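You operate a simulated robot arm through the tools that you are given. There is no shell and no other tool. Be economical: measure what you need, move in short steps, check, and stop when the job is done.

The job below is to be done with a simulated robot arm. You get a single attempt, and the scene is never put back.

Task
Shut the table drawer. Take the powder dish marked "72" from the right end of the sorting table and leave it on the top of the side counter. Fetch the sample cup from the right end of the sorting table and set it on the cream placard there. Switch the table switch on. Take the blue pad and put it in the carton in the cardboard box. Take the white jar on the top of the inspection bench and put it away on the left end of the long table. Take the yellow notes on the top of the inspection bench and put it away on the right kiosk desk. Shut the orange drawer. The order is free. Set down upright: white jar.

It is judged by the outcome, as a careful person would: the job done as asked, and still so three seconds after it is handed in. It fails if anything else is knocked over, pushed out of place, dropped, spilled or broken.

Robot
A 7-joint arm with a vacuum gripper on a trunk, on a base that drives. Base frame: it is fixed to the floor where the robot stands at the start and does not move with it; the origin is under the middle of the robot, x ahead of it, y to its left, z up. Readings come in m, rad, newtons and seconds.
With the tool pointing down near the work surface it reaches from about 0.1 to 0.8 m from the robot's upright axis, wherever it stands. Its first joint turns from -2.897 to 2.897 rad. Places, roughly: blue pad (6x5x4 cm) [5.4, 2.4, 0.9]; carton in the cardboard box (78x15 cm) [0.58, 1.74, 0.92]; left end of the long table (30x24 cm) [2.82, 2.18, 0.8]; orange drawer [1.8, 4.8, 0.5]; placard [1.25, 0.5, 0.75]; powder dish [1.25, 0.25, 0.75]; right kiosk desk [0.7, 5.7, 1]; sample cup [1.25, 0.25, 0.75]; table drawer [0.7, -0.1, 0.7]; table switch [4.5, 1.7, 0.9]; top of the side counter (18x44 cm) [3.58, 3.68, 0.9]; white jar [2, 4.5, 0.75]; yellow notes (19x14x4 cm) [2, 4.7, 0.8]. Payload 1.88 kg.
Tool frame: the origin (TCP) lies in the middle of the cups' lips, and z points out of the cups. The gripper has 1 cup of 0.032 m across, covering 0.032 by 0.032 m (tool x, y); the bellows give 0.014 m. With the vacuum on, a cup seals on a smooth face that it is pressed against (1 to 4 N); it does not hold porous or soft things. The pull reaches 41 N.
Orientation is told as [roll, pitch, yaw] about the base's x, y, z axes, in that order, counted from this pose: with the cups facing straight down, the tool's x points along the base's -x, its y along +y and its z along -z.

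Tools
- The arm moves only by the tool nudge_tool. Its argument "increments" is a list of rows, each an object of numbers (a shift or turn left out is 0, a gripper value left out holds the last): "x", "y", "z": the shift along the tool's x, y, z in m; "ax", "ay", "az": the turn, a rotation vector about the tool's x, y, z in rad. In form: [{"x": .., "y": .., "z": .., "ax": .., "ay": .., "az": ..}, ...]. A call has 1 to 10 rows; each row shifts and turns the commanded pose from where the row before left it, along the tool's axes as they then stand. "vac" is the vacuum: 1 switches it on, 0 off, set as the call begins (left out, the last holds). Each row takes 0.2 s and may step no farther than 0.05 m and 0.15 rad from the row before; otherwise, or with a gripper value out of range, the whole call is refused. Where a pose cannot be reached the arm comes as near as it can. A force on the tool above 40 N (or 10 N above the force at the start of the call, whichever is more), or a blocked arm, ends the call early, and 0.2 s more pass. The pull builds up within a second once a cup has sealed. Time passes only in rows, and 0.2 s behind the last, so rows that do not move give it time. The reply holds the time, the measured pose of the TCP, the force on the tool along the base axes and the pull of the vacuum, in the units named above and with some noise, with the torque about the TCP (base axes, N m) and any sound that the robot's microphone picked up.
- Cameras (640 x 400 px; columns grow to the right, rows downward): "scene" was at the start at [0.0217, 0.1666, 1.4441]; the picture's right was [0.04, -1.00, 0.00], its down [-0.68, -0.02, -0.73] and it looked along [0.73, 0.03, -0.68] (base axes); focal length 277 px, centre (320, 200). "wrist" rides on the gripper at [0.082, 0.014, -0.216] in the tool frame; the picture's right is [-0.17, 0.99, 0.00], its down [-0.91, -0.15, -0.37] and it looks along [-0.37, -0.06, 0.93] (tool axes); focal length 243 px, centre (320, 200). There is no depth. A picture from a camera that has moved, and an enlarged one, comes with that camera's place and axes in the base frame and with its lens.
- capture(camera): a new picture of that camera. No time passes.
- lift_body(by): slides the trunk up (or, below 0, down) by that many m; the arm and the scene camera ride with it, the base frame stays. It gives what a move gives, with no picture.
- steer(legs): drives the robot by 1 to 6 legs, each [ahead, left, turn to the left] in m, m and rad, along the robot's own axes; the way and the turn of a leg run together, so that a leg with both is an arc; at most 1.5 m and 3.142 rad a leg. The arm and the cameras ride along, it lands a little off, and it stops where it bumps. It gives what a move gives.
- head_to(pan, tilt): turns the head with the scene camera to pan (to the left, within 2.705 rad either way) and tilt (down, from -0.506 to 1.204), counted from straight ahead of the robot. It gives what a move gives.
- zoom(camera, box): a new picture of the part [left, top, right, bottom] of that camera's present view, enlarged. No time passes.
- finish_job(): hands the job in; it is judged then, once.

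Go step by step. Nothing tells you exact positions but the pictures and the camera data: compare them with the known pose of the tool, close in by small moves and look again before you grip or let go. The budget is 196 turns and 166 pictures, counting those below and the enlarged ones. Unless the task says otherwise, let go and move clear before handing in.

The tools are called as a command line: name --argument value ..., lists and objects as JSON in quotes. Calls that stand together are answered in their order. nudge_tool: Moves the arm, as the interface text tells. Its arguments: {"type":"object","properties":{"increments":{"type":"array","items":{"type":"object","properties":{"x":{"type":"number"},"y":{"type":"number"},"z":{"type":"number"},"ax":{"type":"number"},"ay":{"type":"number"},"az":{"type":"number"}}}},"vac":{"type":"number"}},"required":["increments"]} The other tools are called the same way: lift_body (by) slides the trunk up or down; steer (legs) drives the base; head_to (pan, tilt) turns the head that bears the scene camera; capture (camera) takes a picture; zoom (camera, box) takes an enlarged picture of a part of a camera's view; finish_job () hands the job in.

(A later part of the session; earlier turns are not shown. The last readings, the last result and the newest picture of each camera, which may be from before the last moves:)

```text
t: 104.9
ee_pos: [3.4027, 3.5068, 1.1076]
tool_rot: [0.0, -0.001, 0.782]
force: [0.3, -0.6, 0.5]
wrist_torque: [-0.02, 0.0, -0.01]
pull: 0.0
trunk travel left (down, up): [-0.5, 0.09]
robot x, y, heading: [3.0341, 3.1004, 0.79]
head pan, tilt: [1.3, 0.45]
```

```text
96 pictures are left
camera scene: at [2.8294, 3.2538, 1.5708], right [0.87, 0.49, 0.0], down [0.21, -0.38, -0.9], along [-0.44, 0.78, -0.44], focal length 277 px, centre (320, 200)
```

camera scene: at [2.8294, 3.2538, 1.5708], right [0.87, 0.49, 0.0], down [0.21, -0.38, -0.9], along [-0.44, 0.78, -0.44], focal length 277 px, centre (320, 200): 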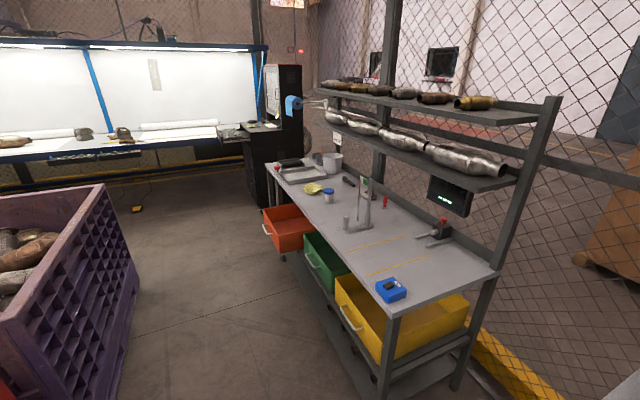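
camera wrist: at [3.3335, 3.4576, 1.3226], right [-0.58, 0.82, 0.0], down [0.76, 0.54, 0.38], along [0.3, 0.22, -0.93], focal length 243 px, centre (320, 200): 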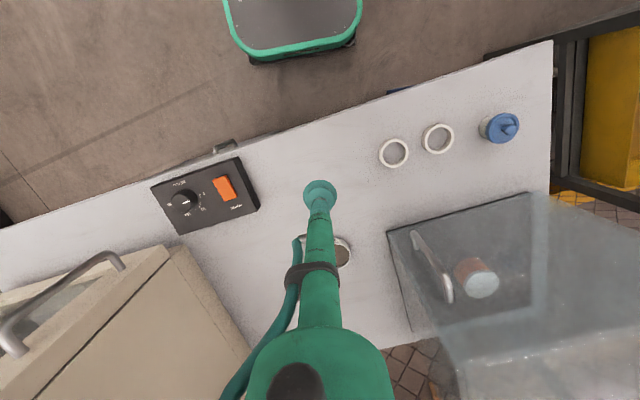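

The orange drawer sticks out about 0.2 m; jar, notes and kiosk are all visible. I'll retract the arm, back up a little and drive left along the bench.

nudge_tool --increments '[{"x": 0.05}, {"x": 0.05}, {"x": 0.05}, {"x": 0.05}]'

steer --legs '[[-0.17, 0.0, 0.12], [0.0, 0.9, 0.0], [0.0, 0.85, 0.0]]'

head_to --pan 0.3 --tilt 0.75

capture --camera "scene"

capture --camera "wrist"

```text
t: 105.9
ee_pos: [3.2616, 3.3653, 1.1061]
tool_rot: [0.001, -0.001, 0.784]
force: [-0.2, 0.5, 0.1]
wrist_torque: [-0.04, 0.01, 0.0]
pull: 0.1
trunk travel left (down, up): [-0.5, 0.09]
robot x, y, heading: [3.0356, 3.1002, 0.789]
head pan, tilt: [1.3, 0.45]
```

```text
t: 115.9
ee_pos: [1.7297, 4.3523, 1.1075]
tool_rot: [0.002, -0.002, 0.903]
force: [-0.4, 0.1, 0.2]
wrist_torque: [0.02, 0.02, -0.01]
pull: 0.1
trunk travel left (down, up): [-0.5, 0.09]
robot x, y, heading: [1.5317, 4.0627, 0.905]
head pan, tilt: [1.3, 0.45]
```

```text
t: 117.2
ee_pos: [1.729, 4.3523, 1.106]
tool_rot: [0.002, -0.002, 0.904]
force: [0.0, -0.9, 0.4]
wrist_torque: [-0.02, -0.02, 0.01]
pull: 0.1
trunk travel left (down, up): [-0.5, 0.09]
robot x, y, heading: [1.5344, 4.06, 0.907]
head pan, tilt: [0.3, 0.75]
```

```text
95 pictures are left
camera scene: at [1.3964, 4.1939, 1.5444], right [0.93, -0.36, 0.0], down [-0.24, -0.64, -0.73], along [0.26, 0.68, -0.68], focal length 277 px, centre (320, 200)
```

scene: 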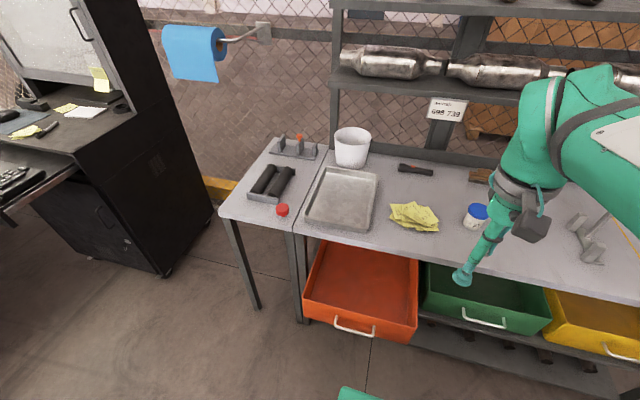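

```text
94 pictures are left
camera wrist: at [1.667, 4.2965, 1.3224], right [-0.67, 0.74, 0.0], down [0.69, 0.62, 0.38], along [0.28, 0.25, -0.93], focal length 243 px, centre (320, 200)
```

wrist: 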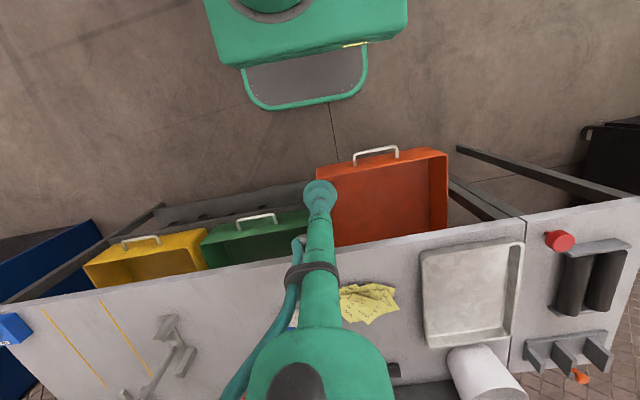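

The orange drawer's panel is about 0.5 ahead at z 0.51. I'll level the tool toward it as before, press right of its handle and push.

nudge_tool --increments '[{"x": -0.03, "y": 0.03, "ay": -0.15}, {"y": 0.012, "ay": -0.15}, {"ay": -0.15}, {"ay": -0.15}, {"ay": -0.15}, {"ay": -0.15}, {"ay": -0.15}, {"ay": -0.15}, {"ay": -0.15}]'

lift_body --by -0.3

head_to --pan 0.3 --tilt 0.95

capture --camera "scene"

```text
t: 118.1
ee_pos: [1.7225, 4.4033, 1.0371]
tool_rot: [-0.084, -0.328, 0.916]
force: [-0.8, -0.1, 0.5]
wrist_torque: [0.02, 0.01, -0.02]
pull: 0.1
trunk travel left (down, up): [-0.5, 0.09]
robot x, y, heading: [1.5317, 4.0611, 0.903]
head pan, tilt: [0.3, 0.75]
stopped in row 4: the arm was blocked; the commanded pose is now the measured one
```

```text
t: 121.1
ee_pos: [1.7221, 4.3975, 0.7335]
tool_rot: [-0.097, -0.292, 0.919]
force: [-0.9, 0.4, -1.0]
wrist_torque: [0.08, -0.07, 0.04]
pull: 0.1
trunk travel left (down, up): [-0.2, 0.39]
robot x, y, heading: [1.5364, 4.0641, 0.905]
head pan, tilt: [0.3, 0.75]
```

```text
t: 121.8
ee_pos: [1.7232, 4.3999, 0.7319]
tool_rot: [-0.096, -0.294, 0.918]
force: [-0.5, 0.7, 0.4]
wrist_torque: [0.01, 0.01, 0.0]
pull: 0.1
trunk travel left (down, up): [-0.2, 0.39]
robot x, y, heading: [1.5336, 4.0605, 0.903]
head pan, tilt: [0.3, 0.949]
```

```text
93 pictures are left
camera scene: at [1.3968, 4.1892, 1.2362], right [0.93, -0.36, 0.0], down [-0.29, -0.76, -0.58], along [0.21, 0.54, -0.82], focal length 277 px, centre (320, 200)
```

scene: 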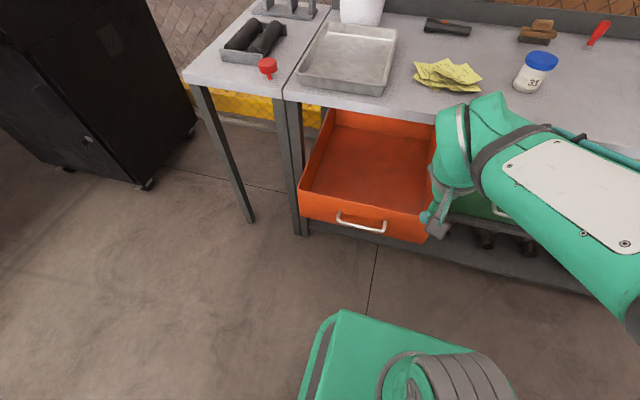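

The arm reached a joint limit at a slight forward tilt, which is actually enough: the cup leads. I'll lower the trunk to bring the cup in front of the panel, right of its handle.

lift_body --by -0.19

capture --camera "scene"

capture --camera "wrist"

```text
t: 123.9
ee_pos: [1.723, 4.4009, 0.5285]
tool_rot: [-0.099, -0.281, 0.919]
force: [0.1, 0.0, 0.6]
wrist_torque: [-0.01, 0.01, 0.0]
pull: 0.1
trunk travel left (down, up): [-0.01, 0.58]
robot x, y, heading: [1.536, 4.0635, 0.907]
head pan, tilt: [0.3, 0.949]
```

```text
92 pictures are left
camera scene: at [1.3971, 4.1902, 1.0378], right [0.93, -0.36, 0.0], down [-0.29, -0.76, -0.58], along [0.2, 0.54, -0.82], focal length 277 px, centre (320, 200)
```

scene: 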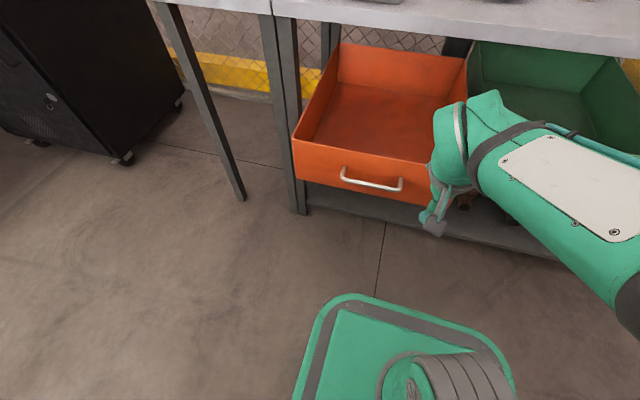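

```text
91 pictures are left
camera wrist: at [1.6115, 4.3133, 0.7104], right [-0.67, 0.74, -0.05], down [0.56, 0.54, 0.63], along [0.49, 0.39, -0.78], focal length 243 px, centre (320, 200)
```

wrist: 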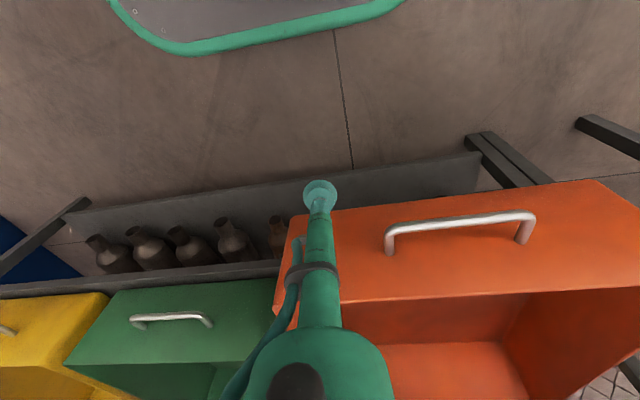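

The cup is in front of the panel between its right end and the handle. Pushing forward horizontally.

nudge_tool --increments '[{"y": 0.015}, {"x": -0.0288, "z": 0.0083}, {"x": -0.0288, "z": 0.0083}, {"x": -0.0288, "z": 0.0083}, {"x": -0.0288, "z": 0.0083}, {"x": -0.0288, "z": 0.0083}]'

capture --camera "scene"

capture --camera "wrist"

```text
t: 125.3
ee_pos: [1.8049, 4.5264, 0.5533]
tool_rot: [-0.084, -0.331, 0.913]
force: [0.8, -0.9, -1.1]
wrist_torque: [0.02, -0.02, 0.0]
pull: 0.1
trunk travel left (down, up): [-0.01, 0.58]
robot x, y, heading: [1.5377, 4.0635, 0.909]
head pan, tilt: [0.3, 0.949]
```

```text
90 pictures are left
camera scene: at [1.3928, 4.1844, 1.0388], right [0.93, -0.36, 0.0], down [-0.29, -0.76, -0.58], along [0.21, 0.54, -0.81], focal length 277 px, centre (320, 200)
```

scene: 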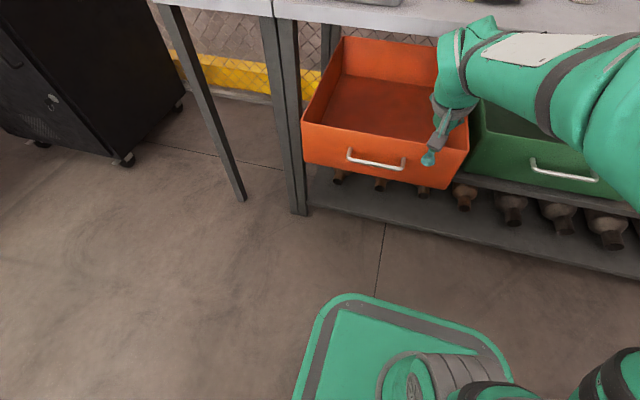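

```text
89 pictures are left
camera wrist: at [1.6888, 4.431, 0.7294], right [-0.67, 0.75, -0.02], down [0.55, 0.51, 0.66], along [0.51, 0.43, -0.75], focal length 243 px, centre (320, 200)
```

wrist: 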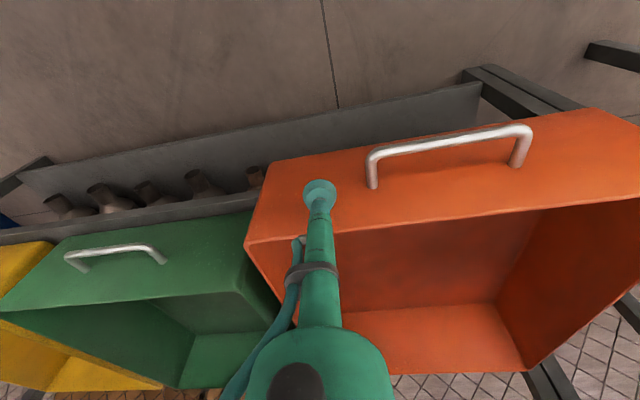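

It's moving in. I'll continue, correcting downward a bit.

nudge_tool --increments '[{"x": -0.02, "z": 0.02}, {"x": -0.02, "z": 0.015}, {"x": -0.02, "z": 0.01}, {"x": -0.02, "z": 0.006}, {"x": -0.015, "z": 0.005}]'

capture --camera "scene"

capture --camera "wrist"

```text
t: 126.7
ee_pos: [1.8704, 4.6053, 0.5247]
tool_rot: [-0.081, -0.31, 0.907]
force: [-4.4, -6.8, 2.6]
wrist_torque: [0.08, -0.05, 0.0]
pull: 0.1
trunk travel left (down, up): [-0.01, 0.58]
robot x, y, heading: [1.5327, 4.0622, 0.902]
head pan, tilt: [0.3, 0.949]
stopped in row 5: the force on the tool passed its limit at 42 N (the readings are from after the stop); the commanded pose is now the measured one
```

```text
88 pictures are left
camera scene: at [1.3921, 4.1834, 1.039], right [0.93, -0.36, 0.0], down [-0.29, -0.76, -0.58], along [0.21, 0.54, -0.81], focal length 277 px, centre (320, 200)
```

scene: 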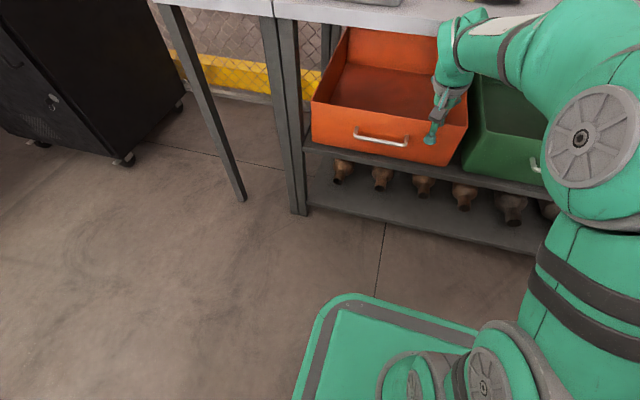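

```text
87 pictures are left
camera wrist: at [1.7564, 4.5122, 0.7038], right [-0.66, 0.75, -0.03], down [0.56, 0.52, 0.65], along [0.5, 0.41, -0.76], focal length 243 px, centre (320, 200)
```

wrist: 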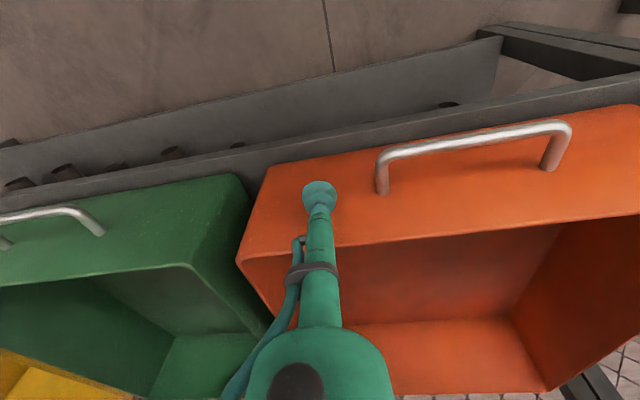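

The orange drawer now looks flush with the green one, stopped at 42 N. One more gentle push to confirm the stop.

nudge_tool --increments '[{"x": -0.008, "z": 0.002}, {"x": -0.008, "z": 0.002}, {"x": -0.008, "z": 0.002}]'

zoom --camera "scene" --box '[270, 0, 590, 220]'

```text
t: 127.2
ee_pos: [1.8687, 4.6053, 0.5183]
tool_rot: [-0.08, -0.29, 0.901]
force: [-6.7, -9.0, 3.9]
wrist_torque: [0.18, -0.1, 0.03]
pull: 0.1
trunk travel left (down, up): [-0.01, 0.58]
robot x, y, heading: [1.5337, 4.0604, 0.905]
head pan, tilt: [0.3, 0.949]
stopped in row 2: the force on the tool passed its limit at 49 N (the readings are from after the stop); the commanded pose is now the measured one
```

```text
1.82 times, centred on (430, 110) of scene
camera zoom: at [1.3917, 4.1828, 1.0389], right [0.93, -0.36, 0.0], down [-0.29, -0.76, -0.58], along [0.21, 0.54, -0.81], focal length 503 px, centre (120, 364)
```

zoom: 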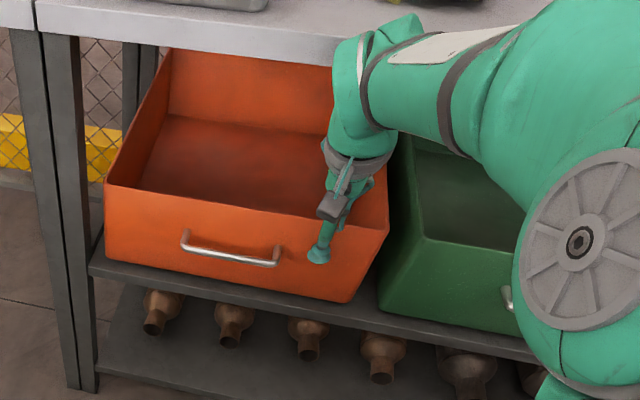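

Firm stop, contact at the cup, front flush with the green drawer: it's shut. Backing off and raising the trunk.

nudge_tool --increments '[{"x": 0.0288, "z": -0.0083}, {"x": 0.0388, "z": -0.0113}, {"x": 0.0388, "z": -0.0113}, {"x": 0.0388, "z": -0.0113}]'

lift_body --by 0.5

nudge_tool --increments '[{"ay": 0.1}, {"ay": 0.1}, {"ay": 0.09}, {"z": -0.03}]'

capture --camera "scene"

capture --camera "wrist"

```text
t: 128.2
ee_pos: [1.776, 4.4898, 0.5168]
tool_rot: [-0.083, -0.29, 0.902]
force: [-0.1, 0.4, -0.3]
wrist_torque: [-0.02, 0.01, 0.03]
pull: 0.1
trunk travel left (down, up): [-0.01, 0.58]
robot x, y, heading: [1.5346, 4.0578, 0.902]
head pan, tilt: [0.3, 0.949]
```

```text
refused: 0.5 is not a number from -0.4 to 0.4
```

```text
t: 129.2
ee_pos: [1.7736, 4.4914, 0.5511]
tool_rot: [-0.08, -0.002, 0.878]
force: [-0.6, 0.0, -0.7]
wrist_torque: [-0.01, 0.0, 0.0]
pull: 0.0
trunk travel left (down, up): [-0.01, 0.58]
robot x, y, heading: [1.5344, 4.0655, 0.909]
head pan, tilt: [0.3, 0.949]
```

```text
85 pictures are left
camera scene: at [1.3921, 4.1834, 1.0388], right [0.93, -0.36, 0.0], down [-0.29, -0.76, -0.58], along [0.21, 0.54, -0.81], focal length 277 px, centre (320, 200)
```

scene: 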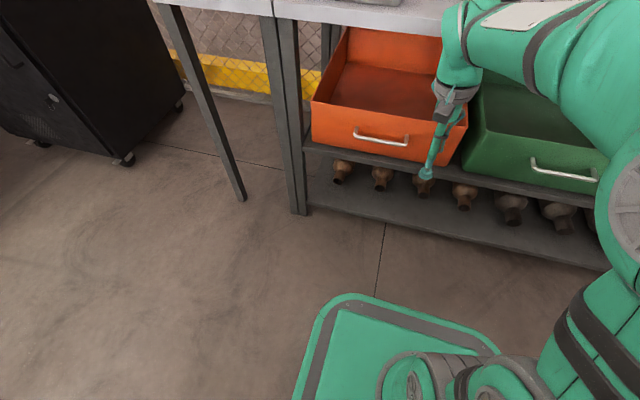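

```text
84 pictures are left
camera wrist: at [1.6972, 4.448, 0.7643], right [-0.65, 0.76, -0.08], down [0.68, 0.62, 0.39], along [0.34, 0.2, -0.92], focal length 243 px, centre (320, 200)
```

wrist: 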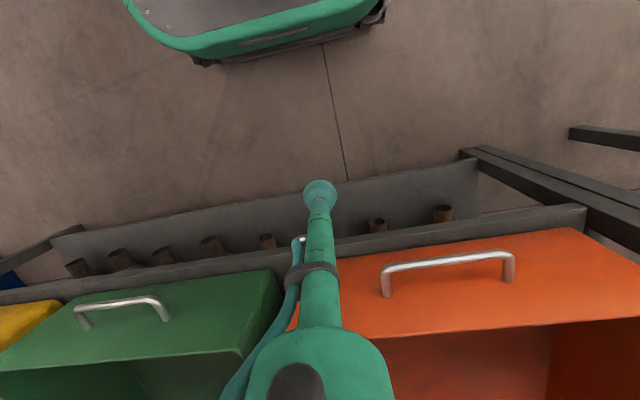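

Drawer done. I'll retract a bit, level the tool and raise the trunk to work on the bench top.

nudge_tool --increments '[{"x": 0.04, "ax": -0.08}, {"x": 0.04}]'

lift_body --by 0.4

lift_body --by 0.17

head_to --pan 0.0 --tilt 0.7

capture --camera "scene"

capture --camera "wrist"

```text
t: 129.8
ee_pos: [1.7218, 4.4334, 0.549]
tool_rot: [0.002, -0.002, 0.878]
force: [0.2, 0.5, -0.1]
wrist_torque: [-0.02, -0.02, 0.02]
pull: 0.0
trunk travel left (down, up): [-0.01, 0.58]
robot x, y, heading: [1.5336, 4.058, 0.905]
head pan, tilt: [0.3, 0.949]
```

```text
t: 133.6
ee_pos: [1.7209, 4.4328, 0.9486]
tool_rot: [0.003, -0.004, 0.879]
force: [-1.1, -0.4, 0.1]
wrist_torque: [0.03, -0.02, -0.01]
pull: 0.2
trunk travel left (down, up): [-0.41, 0.18]
robot x, y, heading: [1.5289, 4.0636, 0.906]
head pan, tilt: [0.3, 0.949]
```

```text
t: 135.5
ee_pos: [1.7229, 4.4326, 1.1194]
tool_rot: [0.003, -0.006, 0.877]
force: [0.0, -0.7, 0.3]
wrist_torque: [0.0, 0.02, 0.02]
pull: 0.0
trunk travel left (down, up): [-0.58, 0.01]
robot x, y, heading: [1.5314, 4.0645, 0.907]
head pan, tilt: [0.3, 0.949]
```

```text
t: 136.3
ee_pos: [1.722, 4.432, 1.1181]
tool_rot: [0.003, -0.004, 0.878]
force: [0.0, 0.1, 0.0]
wrist_torque: [0.01, -0.01, 0.01]
pull: 0.1
trunk travel left (down, up): [-0.58, 0.01]
robot x, y, heading: [1.5359, 4.0622, 0.908]
head pan, tilt: [0.0, 0.7]
```

```text
83 pictures are left
camera scene: at [1.4185, 4.1823, 1.6285], right [0.79, -0.62, 0.0], down [-0.4, -0.51, -0.76], along [0.47, 0.6, -0.64], focal length 277 px, centre (320, 200)
```

scene: 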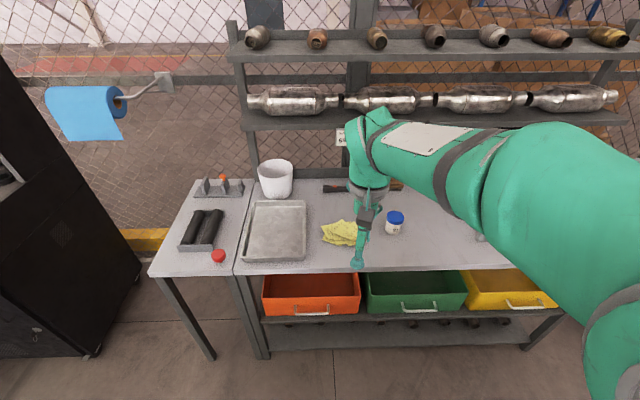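

```text
82 pictures are left
camera wrist: at [1.6585, 4.378, 1.3342], right [-0.65, 0.76, 0.0], down [0.7, 0.6, 0.38], along [0.28, 0.25, -0.93], focal length 243 px, centre (320, 200)
```

wrist: 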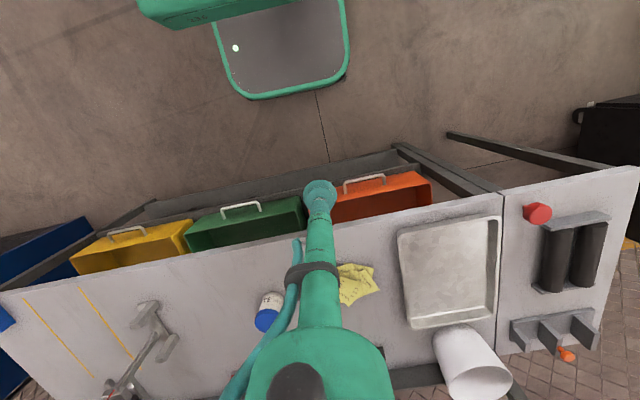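

All three drawers are flush. Now the notes: I'll drive 0.12 closer and bring the tool above them.

steer --legs '[[0.12, 0.0, 0.0]]'

nudge_tool --increments '[{"x": -0.05}, {"x": -0.05}, {"x": -0.05}, {"x": -0.03}, {"z": 0.04}, {"z": 0.04}, {"z": 0.04}, {}]'

zoom --camera "wrist" --box '[220, 120, 420, 245]'

zoom --camera "scene" --box '[260, 160, 440, 290]'

```text
t: 137.6
ee_pos: [1.7972, 4.5266, 1.118]
tool_rot: [0.002, -0.002, 0.878]
force: [1.1, -0.6, 0.1]
wrist_torque: [-0.02, 0.01, 0.0]
pull: 0.2
trunk travel left (down, up): [-0.58, 0.01]
robot x, y, heading: [1.6082, 4.1583, 0.909]
head pan, tilt: [0.0, 0.7]
```

```text
t: 139.3
ee_pos: [1.9108, 4.6673, 0.9977]
tool_rot: [0.001, -0.001, 0.878]
force: [-0.2, 0.3, -0.3]
wrist_torque: [0.0, -0.01, 0.01]
pull: 0.0
trunk travel left (down, up): [-0.58, 0.01]
robot x, y, heading: [1.6076, 4.1544, 0.903]
head pan, tilt: [0.0, 0.7]
```

```text
3.20 times, centred on (320, 182) of wrist
camera zoom: at [1.8467, 4.6122, 1.2146], right [-0.65, 0.76, 0.0], down [0.7, 0.6, 0.38], along [0.28, 0.25, -0.93], focal length 776 px, centre (320, 256)
```

zoom: 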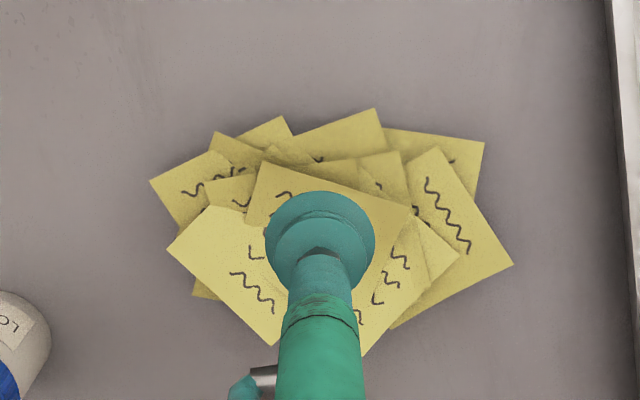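

```text
3.08 times, centred on (350, 225) of scene
camera zoom: at [1.493, 4.2772, 1.6286], right [0.79, -0.62, 0.0], down [-0.4, -0.51, -0.76], along [0.47, 0.6, -0.64], focal length 852 px, centre (228, 123)
```

zoom: 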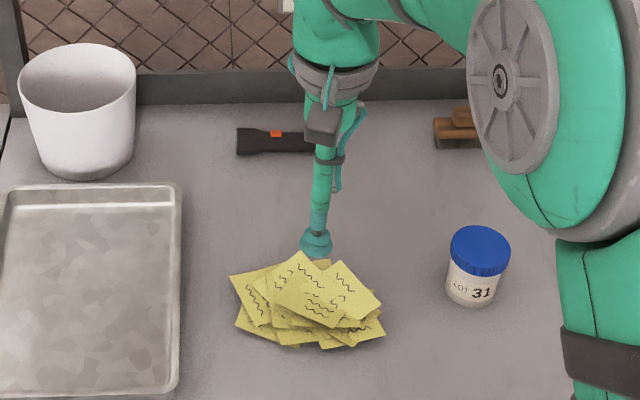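

The notes form one heap with a flat top sheet, about 4 cm ahead of the tool. I'll centre over it, come down and try to seal.

nudge_tool --increments '[{"x": -0.04}, {"z": 0.04}, {"z": 0.03}, {}]' --vac 1

zoom --camera "wrist" --box '[220, 120, 420, 245]'

zoom --camera "scene" --box '[300, 200, 400, 275]'

```text
t: 140.3
ee_pos: [1.9366, 4.6953, 0.929]
tool_rot: [0.003, -0.005, 0.877]
force: [-0.2, -0.2, -0.5]
wrist_torque: [-0.02, 0.01, -0.01]
pull: 0.1
trunk travel left (down, up): [-0.58, 0.01]
robot x, y, heading: [1.6066, 4.1602, 0.902]
head pan, tilt: [0.0, 0.7]
```

```text
3.20 times, centred on (320, 182) of wrist
camera zoom: at [1.8728, 4.6412, 1.1453], right [-0.65, 0.76, 0.0], down [0.7, 0.6, 0.38], along [0.28, 0.25, -0.93], focal length 776 px, centre (320, 256)
```

zoom: 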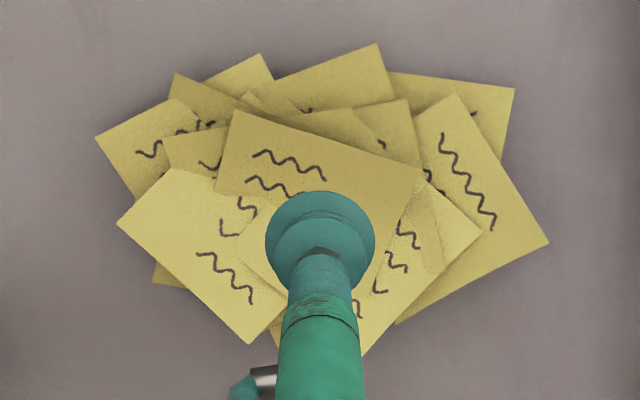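

```text
5.33 times, centred on (350, 238) of scene
camera zoom: at [1.493, 4.2772, 1.6286], right [0.79, -0.62, 0.0], down [-0.4, -0.51, -0.76], along [0.47, 0.6, -0.64], focal length 1476 px, centre (160, 0)
```

zoom: 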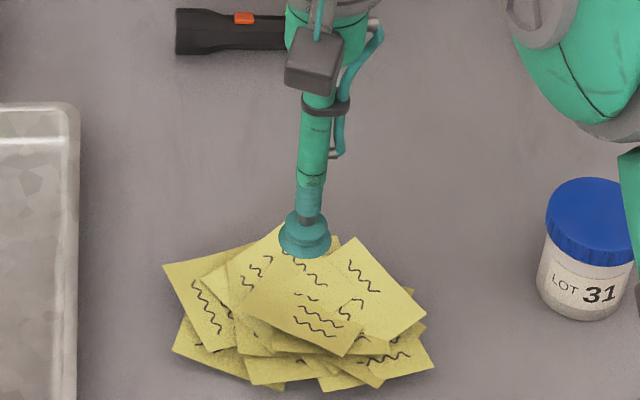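

Projecting down, I need about 15 mm more forward to hit the top sheet's middle. Correcting and lowering until contact.

nudge_tool --increments '[{"x": -0.014}, {"z": 0.025}, {"z": 0.01}, {"z": 0.005}, {}]'

zoom --camera "wrist" --box '[220, 120, 420, 245]'

```text
t: 141.6
ee_pos: [1.9465, 4.7072, 0.8882]
tool_rot: [0.0, -0.004, 0.878]
force: [0.9, 0.4, 0.1]
wrist_torque: [-0.04, -0.01, 0.01]
pull: 0.1
trunk travel left (down, up): [-0.58, 0.01]
robot x, y, heading: [1.6072, 4.1548, 0.903]
head pan, tilt: [0.0, 0.7]
```

```text
3.20 times, centred on (320, 182) of wrist
camera zoom: at [1.8829, 4.6525, 1.105], right [-0.65, 0.76, 0.0], down [0.7, 0.6, 0.38], along [0.28, 0.25, -0.93], focal length 776 px, centre (320, 256)
```

zoom: 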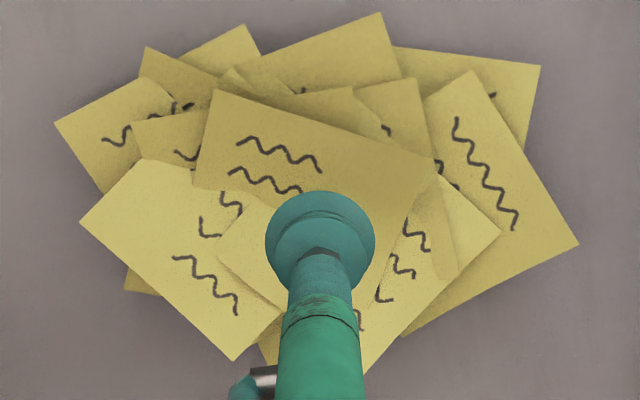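

nudge_tool --increments '[{"z": 0.006}, {"z": 0.005}, {"z": 0.004}, {}]'

nudge_tool --increments '[{"z": 0.004}, {"z": 0.004}, {}]'

```text
t: 142.6
ee_pos: [1.9449, 4.7073, 0.8736]
tool_rot: [0.002, -0.004, 0.878]
force: [0.0, 0.4, 0.8]
wrist_torque: [0.02, 0.02, -0.01]
pull: 0.3
trunk travel left (down, up): [-0.58, 0.01]
robot x, y, heading: [1.6093, 4.1571, 0.904]
head pan, tilt: [0.0, 0.7]
```

```text
t: 143.3
ee_pos: [1.9453, 4.7086, 0.8652]
tool_rot: [0.001, -0.003, 0.878]
force: [-0.7, 0.2, -0.2]
wrist_torque: [0.0, 0.01, 0.02]
pull: 0.1
trunk travel left (down, up): [-0.58, 0.01]
robot x, y, heading: [1.6061, 4.1552, 0.907]
head pan, tilt: [0.0, 0.7]
```

nudge_tool --increments '[{"z": 0.004}, {"z": 0.004}, {"z": 0.003}, {}]'

zoom --camera "scene" --box '[300, 200, 400, 275]'

```text
t: 144.3
ee_pos: [1.9454, 4.7083, 0.8543]
tool_rot: [0.002, -0.004, 0.876]
force: [-0.3, 0.2, 0.3]
wrist_torque: [0.0, -0.03, 0.01]
pull: 40.9
trunk travel left (down, up): [-0.58, 0.01]
robot x, y, heading: [1.6068, 4.1549, 0.903]
head pan, tilt: [0.0, 0.7]
```

```text
5.33 times, centred on (350, 238) of scene
camera zoom: at [1.4929, 4.277, 1.6286], right [0.79, -0.62, 0.0], down [-0.4, -0.51, -0.76], along [0.47, 0.6, -0.64], focal length 1476 px, centre (160, 0)
```

zoom: 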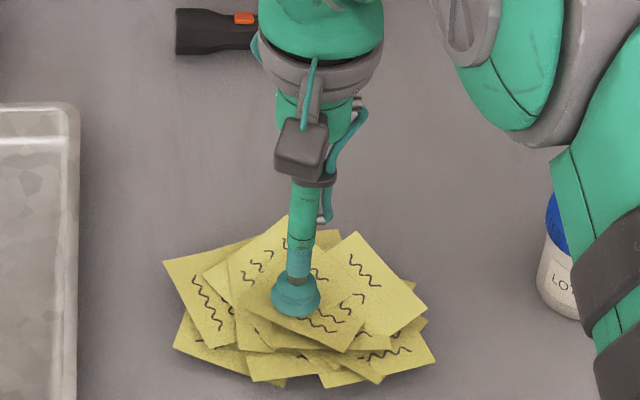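

Sealed. Lifting the notes.

nudge_tool --increments '[{"z": -0.02}, {"z": -0.04}, {"z": -0.04}, {"z": -0.05}, {"z": -0.05}, {"x": 0.05}, {"x": 0.05}, {"x": 0.05}, {"x": 0.05}]'

head_to --pan 0.8 --tilt 0.5

capture --camera "scene"

```text
t: 146.3
ee_pos: [1.818, 4.553, 1.0519]
tool_rot: [0.002, -0.004, 0.878]
force: [-0.3, -0.6, 0.2]
wrist_torque: [-0.01, 0.03, 0.01]
pull: 40.9
trunk travel left (down, up): [-0.58, 0.01]
robot x, y, heading: [1.6062, 4.1562, 0.903]
head pan, tilt: [0.0, 0.7]
```

```text
t: 147.5
ee_pos: [1.8187, 4.5547, 1.0526]
tool_rot: [0.001, -0.003, 0.878]
force: [-0.3, -0.3, -0.6]
wrist_torque: [-0.01, 0.01, -0.01]
pull: 40.4
trunk travel left (down, up): [-0.58, 0.01]
robot x, y, heading: [1.607, 4.1597, 0.907]
head pan, tilt: [0.799, 0.499]
```

```text
75 pictures are left
camera scene: at [1.4283, 4.3002, 1.6463], right [0.99, 0.13, 0.0], down [0.06, -0.47, -0.88], along [-0.12, 0.87, -0.48], focal length 277 px, centre (320, 200)
```

scene: 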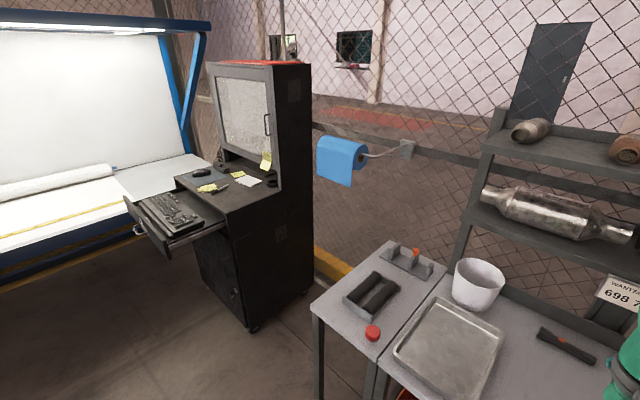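

The kiosk's desk is just to the left. I'll zoom in on it.

zoom --camera "scene" --box '[110, 130, 320, 260]'

```text
3.05 times, centred on (215, 195) of scene
camera zoom: at [1.4283, 4.3002, 1.6463], right [0.99, 0.13, 0.0], down [0.06, -0.47, -0.88], along [-0.12, 0.87, -0.48], focal length 843 px, centre (640, 215)
```

zoom: 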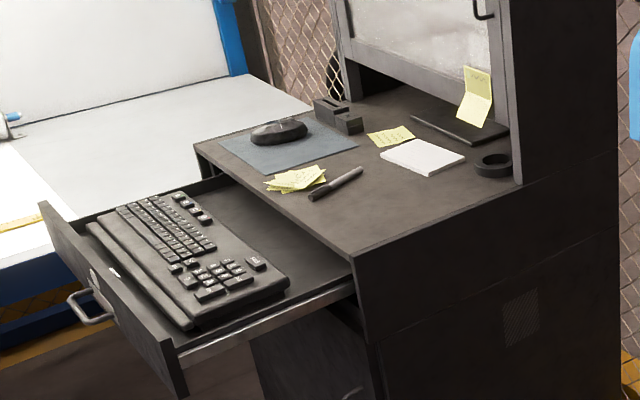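

There's a free spot at the right front of the kiosk desk, near (0.84, 5.44, 1.0). I'll back up slightly, drive left along the front and look again.

nudge_tool --increments '[{"x": 0.03, "z": -0.04}, {"x": 0.03, "z": -0.04}]'

steer --legs '[[-0.15, 0.0, 0.0], [0.0, 1.14, 0.0], [0.04, 0.0, 0.07]]'

head_to --pan 0.3 --tilt 0.6

capture --camera "scene"

capture --camera "wrist"

```text
t: 148.1
ee_pos: [1.7818, 4.5062, 1.134]
tool_rot: [0.002, -0.001, 0.878]
force: [-0.3, -0.8, 0.1]
wrist_torque: [0.04, 0.0, 0.02]
pull: 40.9
trunk travel left (down, up): [-0.58, 0.01]
robot x, y, heading: [1.6104, 4.1556, 0.906]
head pan, tilt: [0.799, 0.499]
```

```text
t: 155.4
ee_pos: [0.7906, 5.1498, 1.1339]
tool_rot: [0.0, -0.001, 0.939]
force: [0.4, 0.7, 0.3]
wrist_torque: [0.0, 0.04, 0.02]
pull: 40.5
trunk travel left (down, up): [-0.58, 0.01]
robot x, y, heading: [0.6391, 4.7881, 0.967]
head pan, tilt: [0.799, 0.499]
```

```text
t: 156.3
ee_pos: [0.7907, 5.1507, 1.1337]
tool_rot: [0.0, -0.002, 0.939]
force: [0.0, -0.5, -0.2]
wrist_torque: [0.0, 0.0, 0.02]
pull: 41.6
trunk travel left (down, up): [-0.58, 0.01]
robot x, y, heading: [0.6393, 4.7899, 0.97]
head pan, tilt: [0.3, 0.6]
```

```text
73 pictures are left
camera scene: at [0.4947, 4.9167, 1.6372], right [0.95, -0.3, 0.0], down [-0.17, -0.54, -0.83], along [0.25, 0.79, -0.56], focal length 277 px, centre (320, 200)
```

scene: 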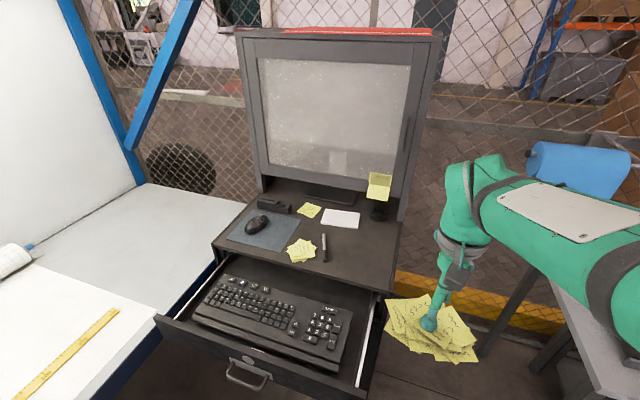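

```text
72 pictures are left
camera wrist: at [0.731, 5.0914, 1.3495], right [-0.7, 0.72, 0.0], down [0.66, 0.65, 0.38], along [0.27, 0.26, -0.93], focal length 243 px, centre (320, 200)
```

wrist: 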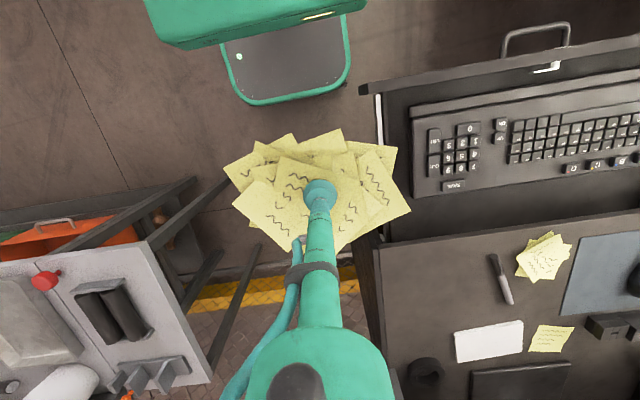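

The desk top is at z≈0.96 and its front-right corner at (0.843, 5.35). I'll move the notes above (0.82, 5.50) and check.

nudge_tool --increments '[{"x": -0.04, "y": 0.025}, {"x": -0.04, "y": 0.025}, {"x": -0.04, "y": 0.025}, {"x": -0.04, "y": 0.025}, {"x": -0.04, "y": 0.025}, {"x": -0.04, "y": 0.025}, {"x": -0.04, "y": 0.025}, {"x": -0.021, "y": 0.006}, {}]'

capture --camera "wrist"

capture --camera "scene"

```text
t: 158.3
ee_pos: [0.823, 5.4986, 1.1345]
tool_rot: [0.001, 0.0, 0.94]
force: [-0.3, 0.0, 0.3]
wrist_torque: [-0.02, 0.0, -0.01]
pull: 40.4
trunk travel left (down, up): [-0.58, 0.01]
robot x, y, heading: [0.6411, 4.7894, 0.963]
head pan, tilt: [0.3, 0.6]
```

```text
71 pictures are left
camera wrist: at [0.7626, 5.4407, 1.3507], right [-0.7, 0.72, 0.0], down [0.66, 0.65, 0.38], along [0.27, 0.26, -0.93], focal length 243 px, centre (320, 200)
```

wrist: 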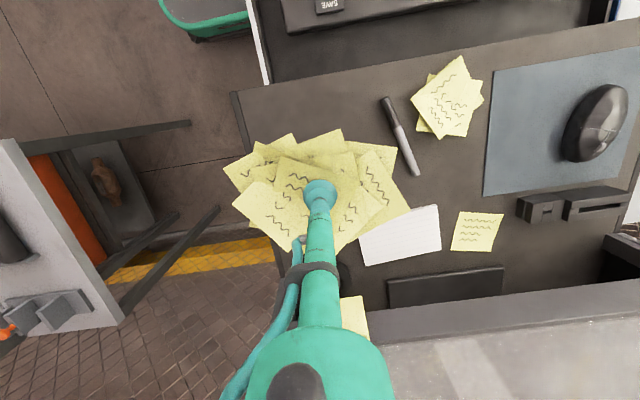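

```text
70 pictures are left
camera scene: at [0.4948, 4.9168, 1.6372], right [0.95, -0.3, 0.0], down [-0.17, -0.54, -0.83], along [0.25, 0.79, -0.56], focal length 277 px, centre (320, 200)
```

scene: 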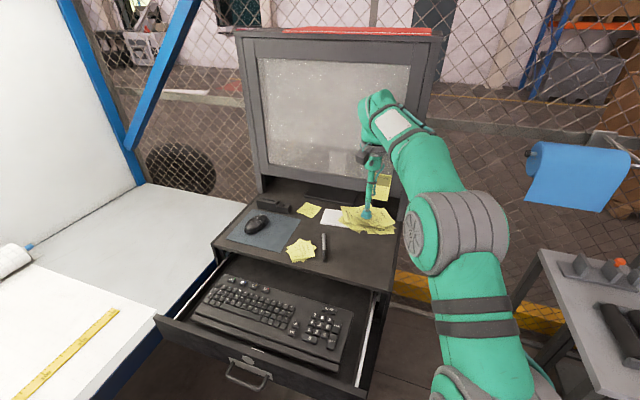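

Projected down, the heap fits between the right edge, the pen and the paper pad. Lowering.

nudge_tool --increments '[{"z": 0.04}, {"z": 0.04}, {"z": 0.03}, {"z": 0.01}, {}]'

capture --camera "wrist"

zoom --camera "scene" --box '[290, 160, 430, 270]'

```text
t: 159.5
ee_pos: [0.8241, 5.5004, 1.0145]
tool_rot: [0.003, -0.004, 0.939]
force: [-0.4, 0.2, 0.2]
wrist_torque: [0.0, 0.01, -0.01]
pull: 40.7
trunk travel left (down, up): [-0.58, 0.01]
robot x, y, heading: [0.6381, 4.7888, 0.961]
head pan, tilt: [0.3, 0.6]
```

```text
69 pictures are left
camera wrist: at [0.7636, 5.4423, 1.2302], right [-0.7, 0.72, 0.0], down [0.66, 0.65, 0.38], along [0.27, 0.26, -0.93], focal length 243 px, centre (320, 200)
```

wrist: 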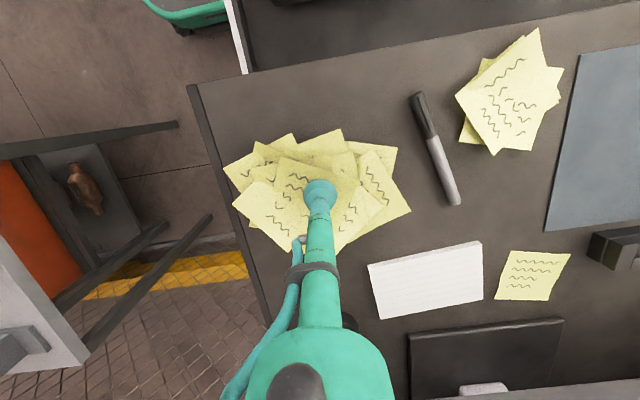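

```text
3.64 times, centred on (360, 215) of scene
camera zoom: at [0.4947, 4.9167, 1.6372], right [0.95, -0.3, 0.0], down [-0.17, -0.54, -0.83], along [0.25, 0.79, -0.56], focal length 1006 px, centre (174, 146)
```

zoom: 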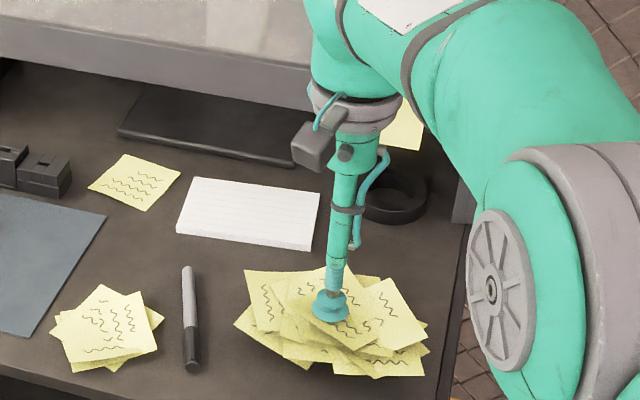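

Very well placed. Lowering the last cm to contact.

nudge_tool --increments '[{"z": 0.005}, {"z": 0.005}, {"z": 0.005}, {}]'

nudge_tool --increments '[{"z": 0.004}, {"z": 0.004}, {}]'

```text
t: 160.5
ee_pos: [0.8234, 5.5016, 1.0008]
tool_rot: [0.002, -0.003, 0.938]
force: [0.2, 1.9, 3.5]
wrist_torque: [-0.07, 0.12, 0.02]
pull: 40.8
trunk travel left (down, up): [-0.58, 0.01]
robot x, y, heading: [0.6351, 4.7893, 0.967]
head pan, tilt: [0.3, 0.6]
```

```text
t: 161.3
ee_pos: [0.823, 5.5007, 0.9965]
tool_rot: [0.006, -0.009, 0.94]
force: [3.6, 5.3, 29.2]
wrist_torque: [-0.21, 0.29, 0.02]
pull: 40.6
trunk travel left (down, up): [-0.58, 0.01]
robot x, y, heading: [0.6396, 4.7914, 0.966]
head pan, tilt: [0.3, 0.6]
```

Firm contact. Releasing and rising.

nudge_tool --increments '[{"z": -0.003}, {}, {}, {}, {}, {}]' --vac 0

nudge_tool --increments '[{"z": -0.01}, {"z": -0.03}, {"z": -0.05}, {"z": -0.05}, {"x": 0.05}, {"x": 0.05}, {"x": 0.05}, {"x": 0.05}, {"x": 0.05}]'

capture --camera "scene"

```text
t: 162.7
ee_pos: [0.8223, 5.4999, 0.996]
tool_rot: [0.002, -0.001, 0.94]
force: [-0.5, -0.6, 2.2]
wrist_torque: [-0.01, 0.0, -0.01]
pull: 0.1
trunk travel left (down, up): [-0.58, 0.01]
robot x, y, heading: [0.6351, 4.7899, 0.965]
head pan, tilt: [0.3, 0.6]
```

```text
t: 164.7
ee_pos: [0.6743, 5.2948, 1.133]
tool_rot: [0.002, -0.003, 0.938]
force: [-0.4, 0.4, 0.2]
wrist_torque: [-0.02, 0.0, 0.01]
pull: 0.2
trunk travel left (down, up): [-0.58, 0.01]
robot x, y, heading: [0.6352, 4.7868, 0.962]
head pan, tilt: [0.3, 0.6]
```

```text
67 pictures are left
camera scene: at [0.4947, 4.9166, 1.6372], right [0.95, -0.3, 0.0], down [-0.17, -0.54, -0.83], along [0.25, 0.79, -0.56], focal length 277 px, centre (320, 200)
```

scene: 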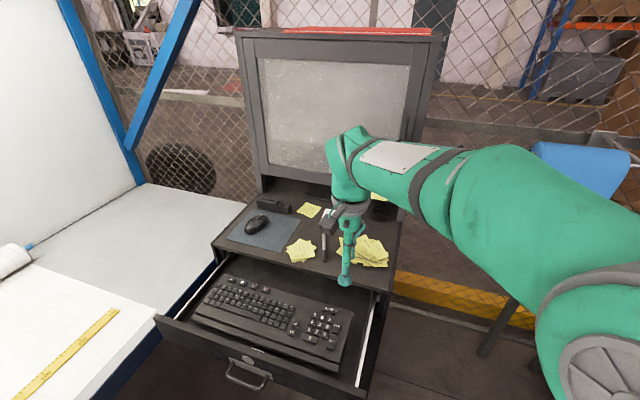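

The notes lie on the kiosk desk. Now back to the bench for the white jar.

steer --legs '[[0.0, 0.0, -0.06], [0.0, -1.25, 0.0], [0.1, 0.0, 0.0]]'

head_to --pan 0.1 --tilt 0.75

capture --camera "scene"

capture --camera "wrist"

```text
t: 172.3
ee_pos: [1.7613, 4.5937, 1.1343]
tool_rot: [0.001, -0.001, 0.879]
force: [-0.1, -0.5, -1.3]
wrist_torque: [0.0, 0.02, -0.02]
pull: 0.1
trunk travel left (down, up): [-0.58, 0.01]
robot x, y, heading: [1.6974, 4.0922, 0.908]
head pan, tilt: [0.3, 0.6]
```

```text
t: 173.0
ee_pos: [1.7621, 4.5938, 1.1329]
tool_rot: [0.002, -0.001, 0.88]
force: [-0.5, -0.1, -0.5]
wrist_torque: [-0.02, -0.01, 0.0]
pull: 0.0
trunk travel left (down, up): [-0.58, 0.01]
robot x, y, heading: [1.6947, 4.0877, 0.91]
head pan, tilt: [0.099, 0.75]
```

```text
66 pictures are left
camera scene: at [1.5733, 4.2132, 1.6244], right [0.85, -0.53, 0.0], down [-0.36, -0.58, -0.73], along [0.39, 0.62, -0.68], focal length 277 px, centre (320, 200)
```

scene: 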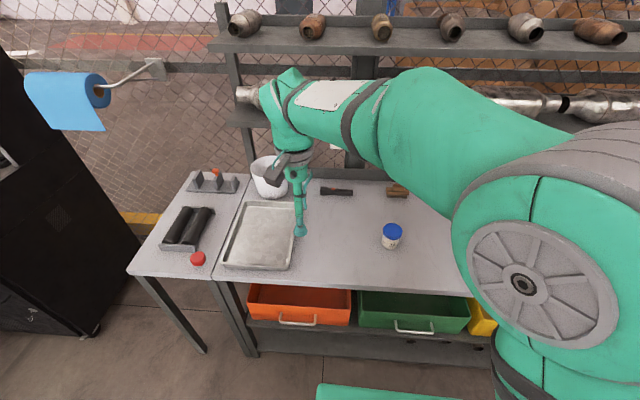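

```text
65 pictures are left
camera wrist: at [1.6976, 4.5389, 1.3493], right [-0.65, 0.76, 0.0], down [0.7, 0.61, 0.38], along [0.28, 0.25, -0.93], focal length 243 px, centre (320, 200)
```

wrist: 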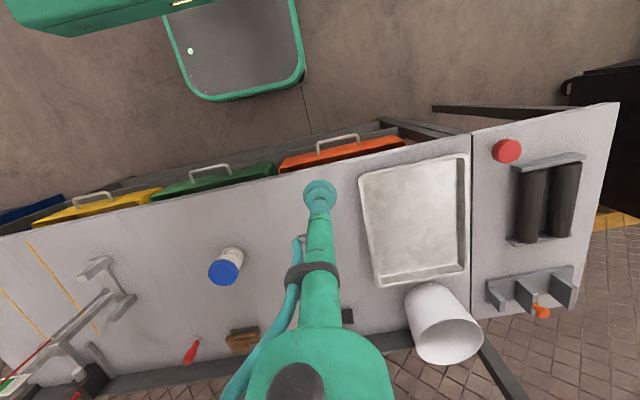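

The jar's lid is at about (2.11, 4.613, 0.90). Moving above it.

nudge_tool --increments '[{"x": -0.035, "y": -0.035}, {"x": -0.035, "y": -0.035}, {"x": -0.035, "y": -0.035}, {"x": -0.035, "y": -0.035}, {"x": -0.035, "y": -0.035}, {"x": -0.035, "y": -0.035}, {"x": -0.026, "y": -0.035}, {"y": -0.011, "z": 0.04}, {"z": 0.05}, {"z": 0.05}]'

zoom --camera "wrist" --box '[220, 120, 420, 245]'

zoom --camera "scene" --box '[330, 170, 450, 260]'

```text
t: 175.2
ee_pos: [2.1101, 4.6114, 0.9923]
tool_rot: [0.0, -0.002, 0.878]
force: [0.2, -0.1, 0.6]
wrist_torque: [-0.01, -0.01, -0.01]
pull: 0.0
trunk travel left (down, up): [-0.58, 0.01]
robot x, y, heading: [1.6978, 4.0904, 0.907]
head pan, tilt: [0.099, 0.75]
```

```text
3.20 times, centred on (320, 182) of wrist
camera zoom: at [2.0469, 4.5578, 1.2085], right [-0.65, 0.76, 0.0], down [0.7, 0.61, 0.38], along [0.28, 0.25, -0.93], focal length 776 px, centre (320, 256)
```

zoom: 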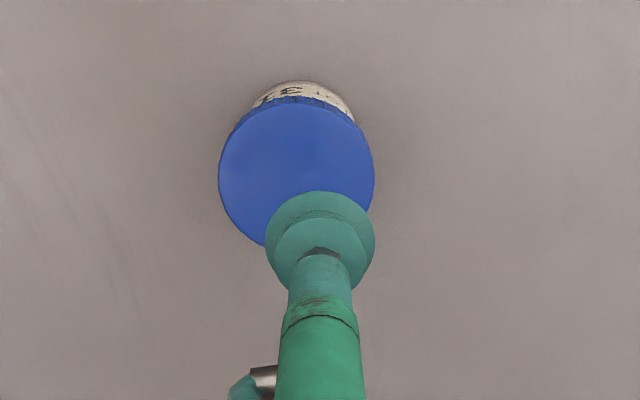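

```text
4.44 times, centred on (390, 215) of scene
camera zoom: at [1.5737, 4.2136, 1.6244], right [0.85, -0.53, 0.0], down [-0.36, -0.58, -0.73], along [0.39, 0.62, -0.68], focal length 1230 px, centre (9, 133)
```

zoom: 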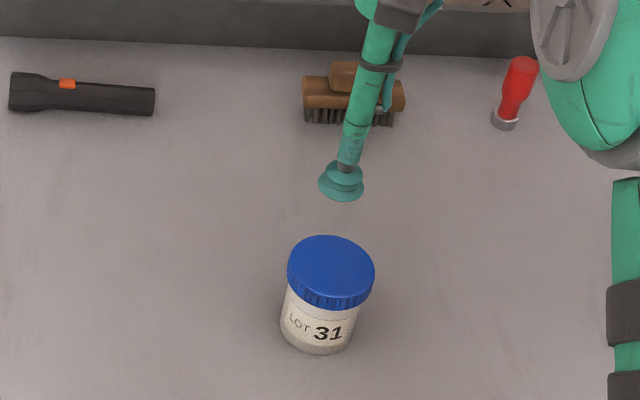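

The lid is nearly centred below. Correcting 7 mm each way and lowering with the vacuum on.

nudge_tool --increments '[{"x": -0.007, "y": -0.008}, {"z": 0.04}, {"z": 0.03}, {"z": 0.008}, {"z": 0.005}, {}]' --vac 1

zoom --camera "wrist" --box '[220, 120, 420, 245]'

```text
t: 176.6
ee_pos: [2.1198, 4.615, 0.9104]
tool_rot: [0.001, -0.001, 0.88]
force: [0.6, -0.2, 0.3]
wrist_torque: [0.02, 0.0, -0.03]
pull: 0.0
trunk travel left (down, up): [-0.58, 0.01]
robot x, y, heading: [1.6973, 4.0906, 0.904]
head pan, tilt: [0.099, 0.75]
```

```text
3.20 times, centred on (320, 182) of wrist
camera zoom: at [2.0563, 4.5598, 1.1263], right [-0.65, 0.76, 0.0], down [0.7, 0.61, 0.38], along [0.28, 0.25, -0.93], focal length 776 px, centre (320, 256)
```

zoom: 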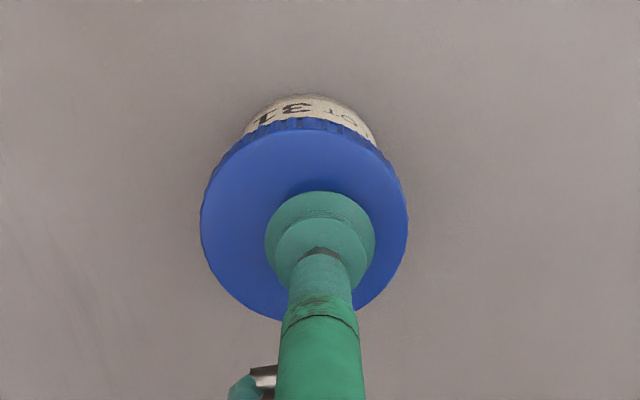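

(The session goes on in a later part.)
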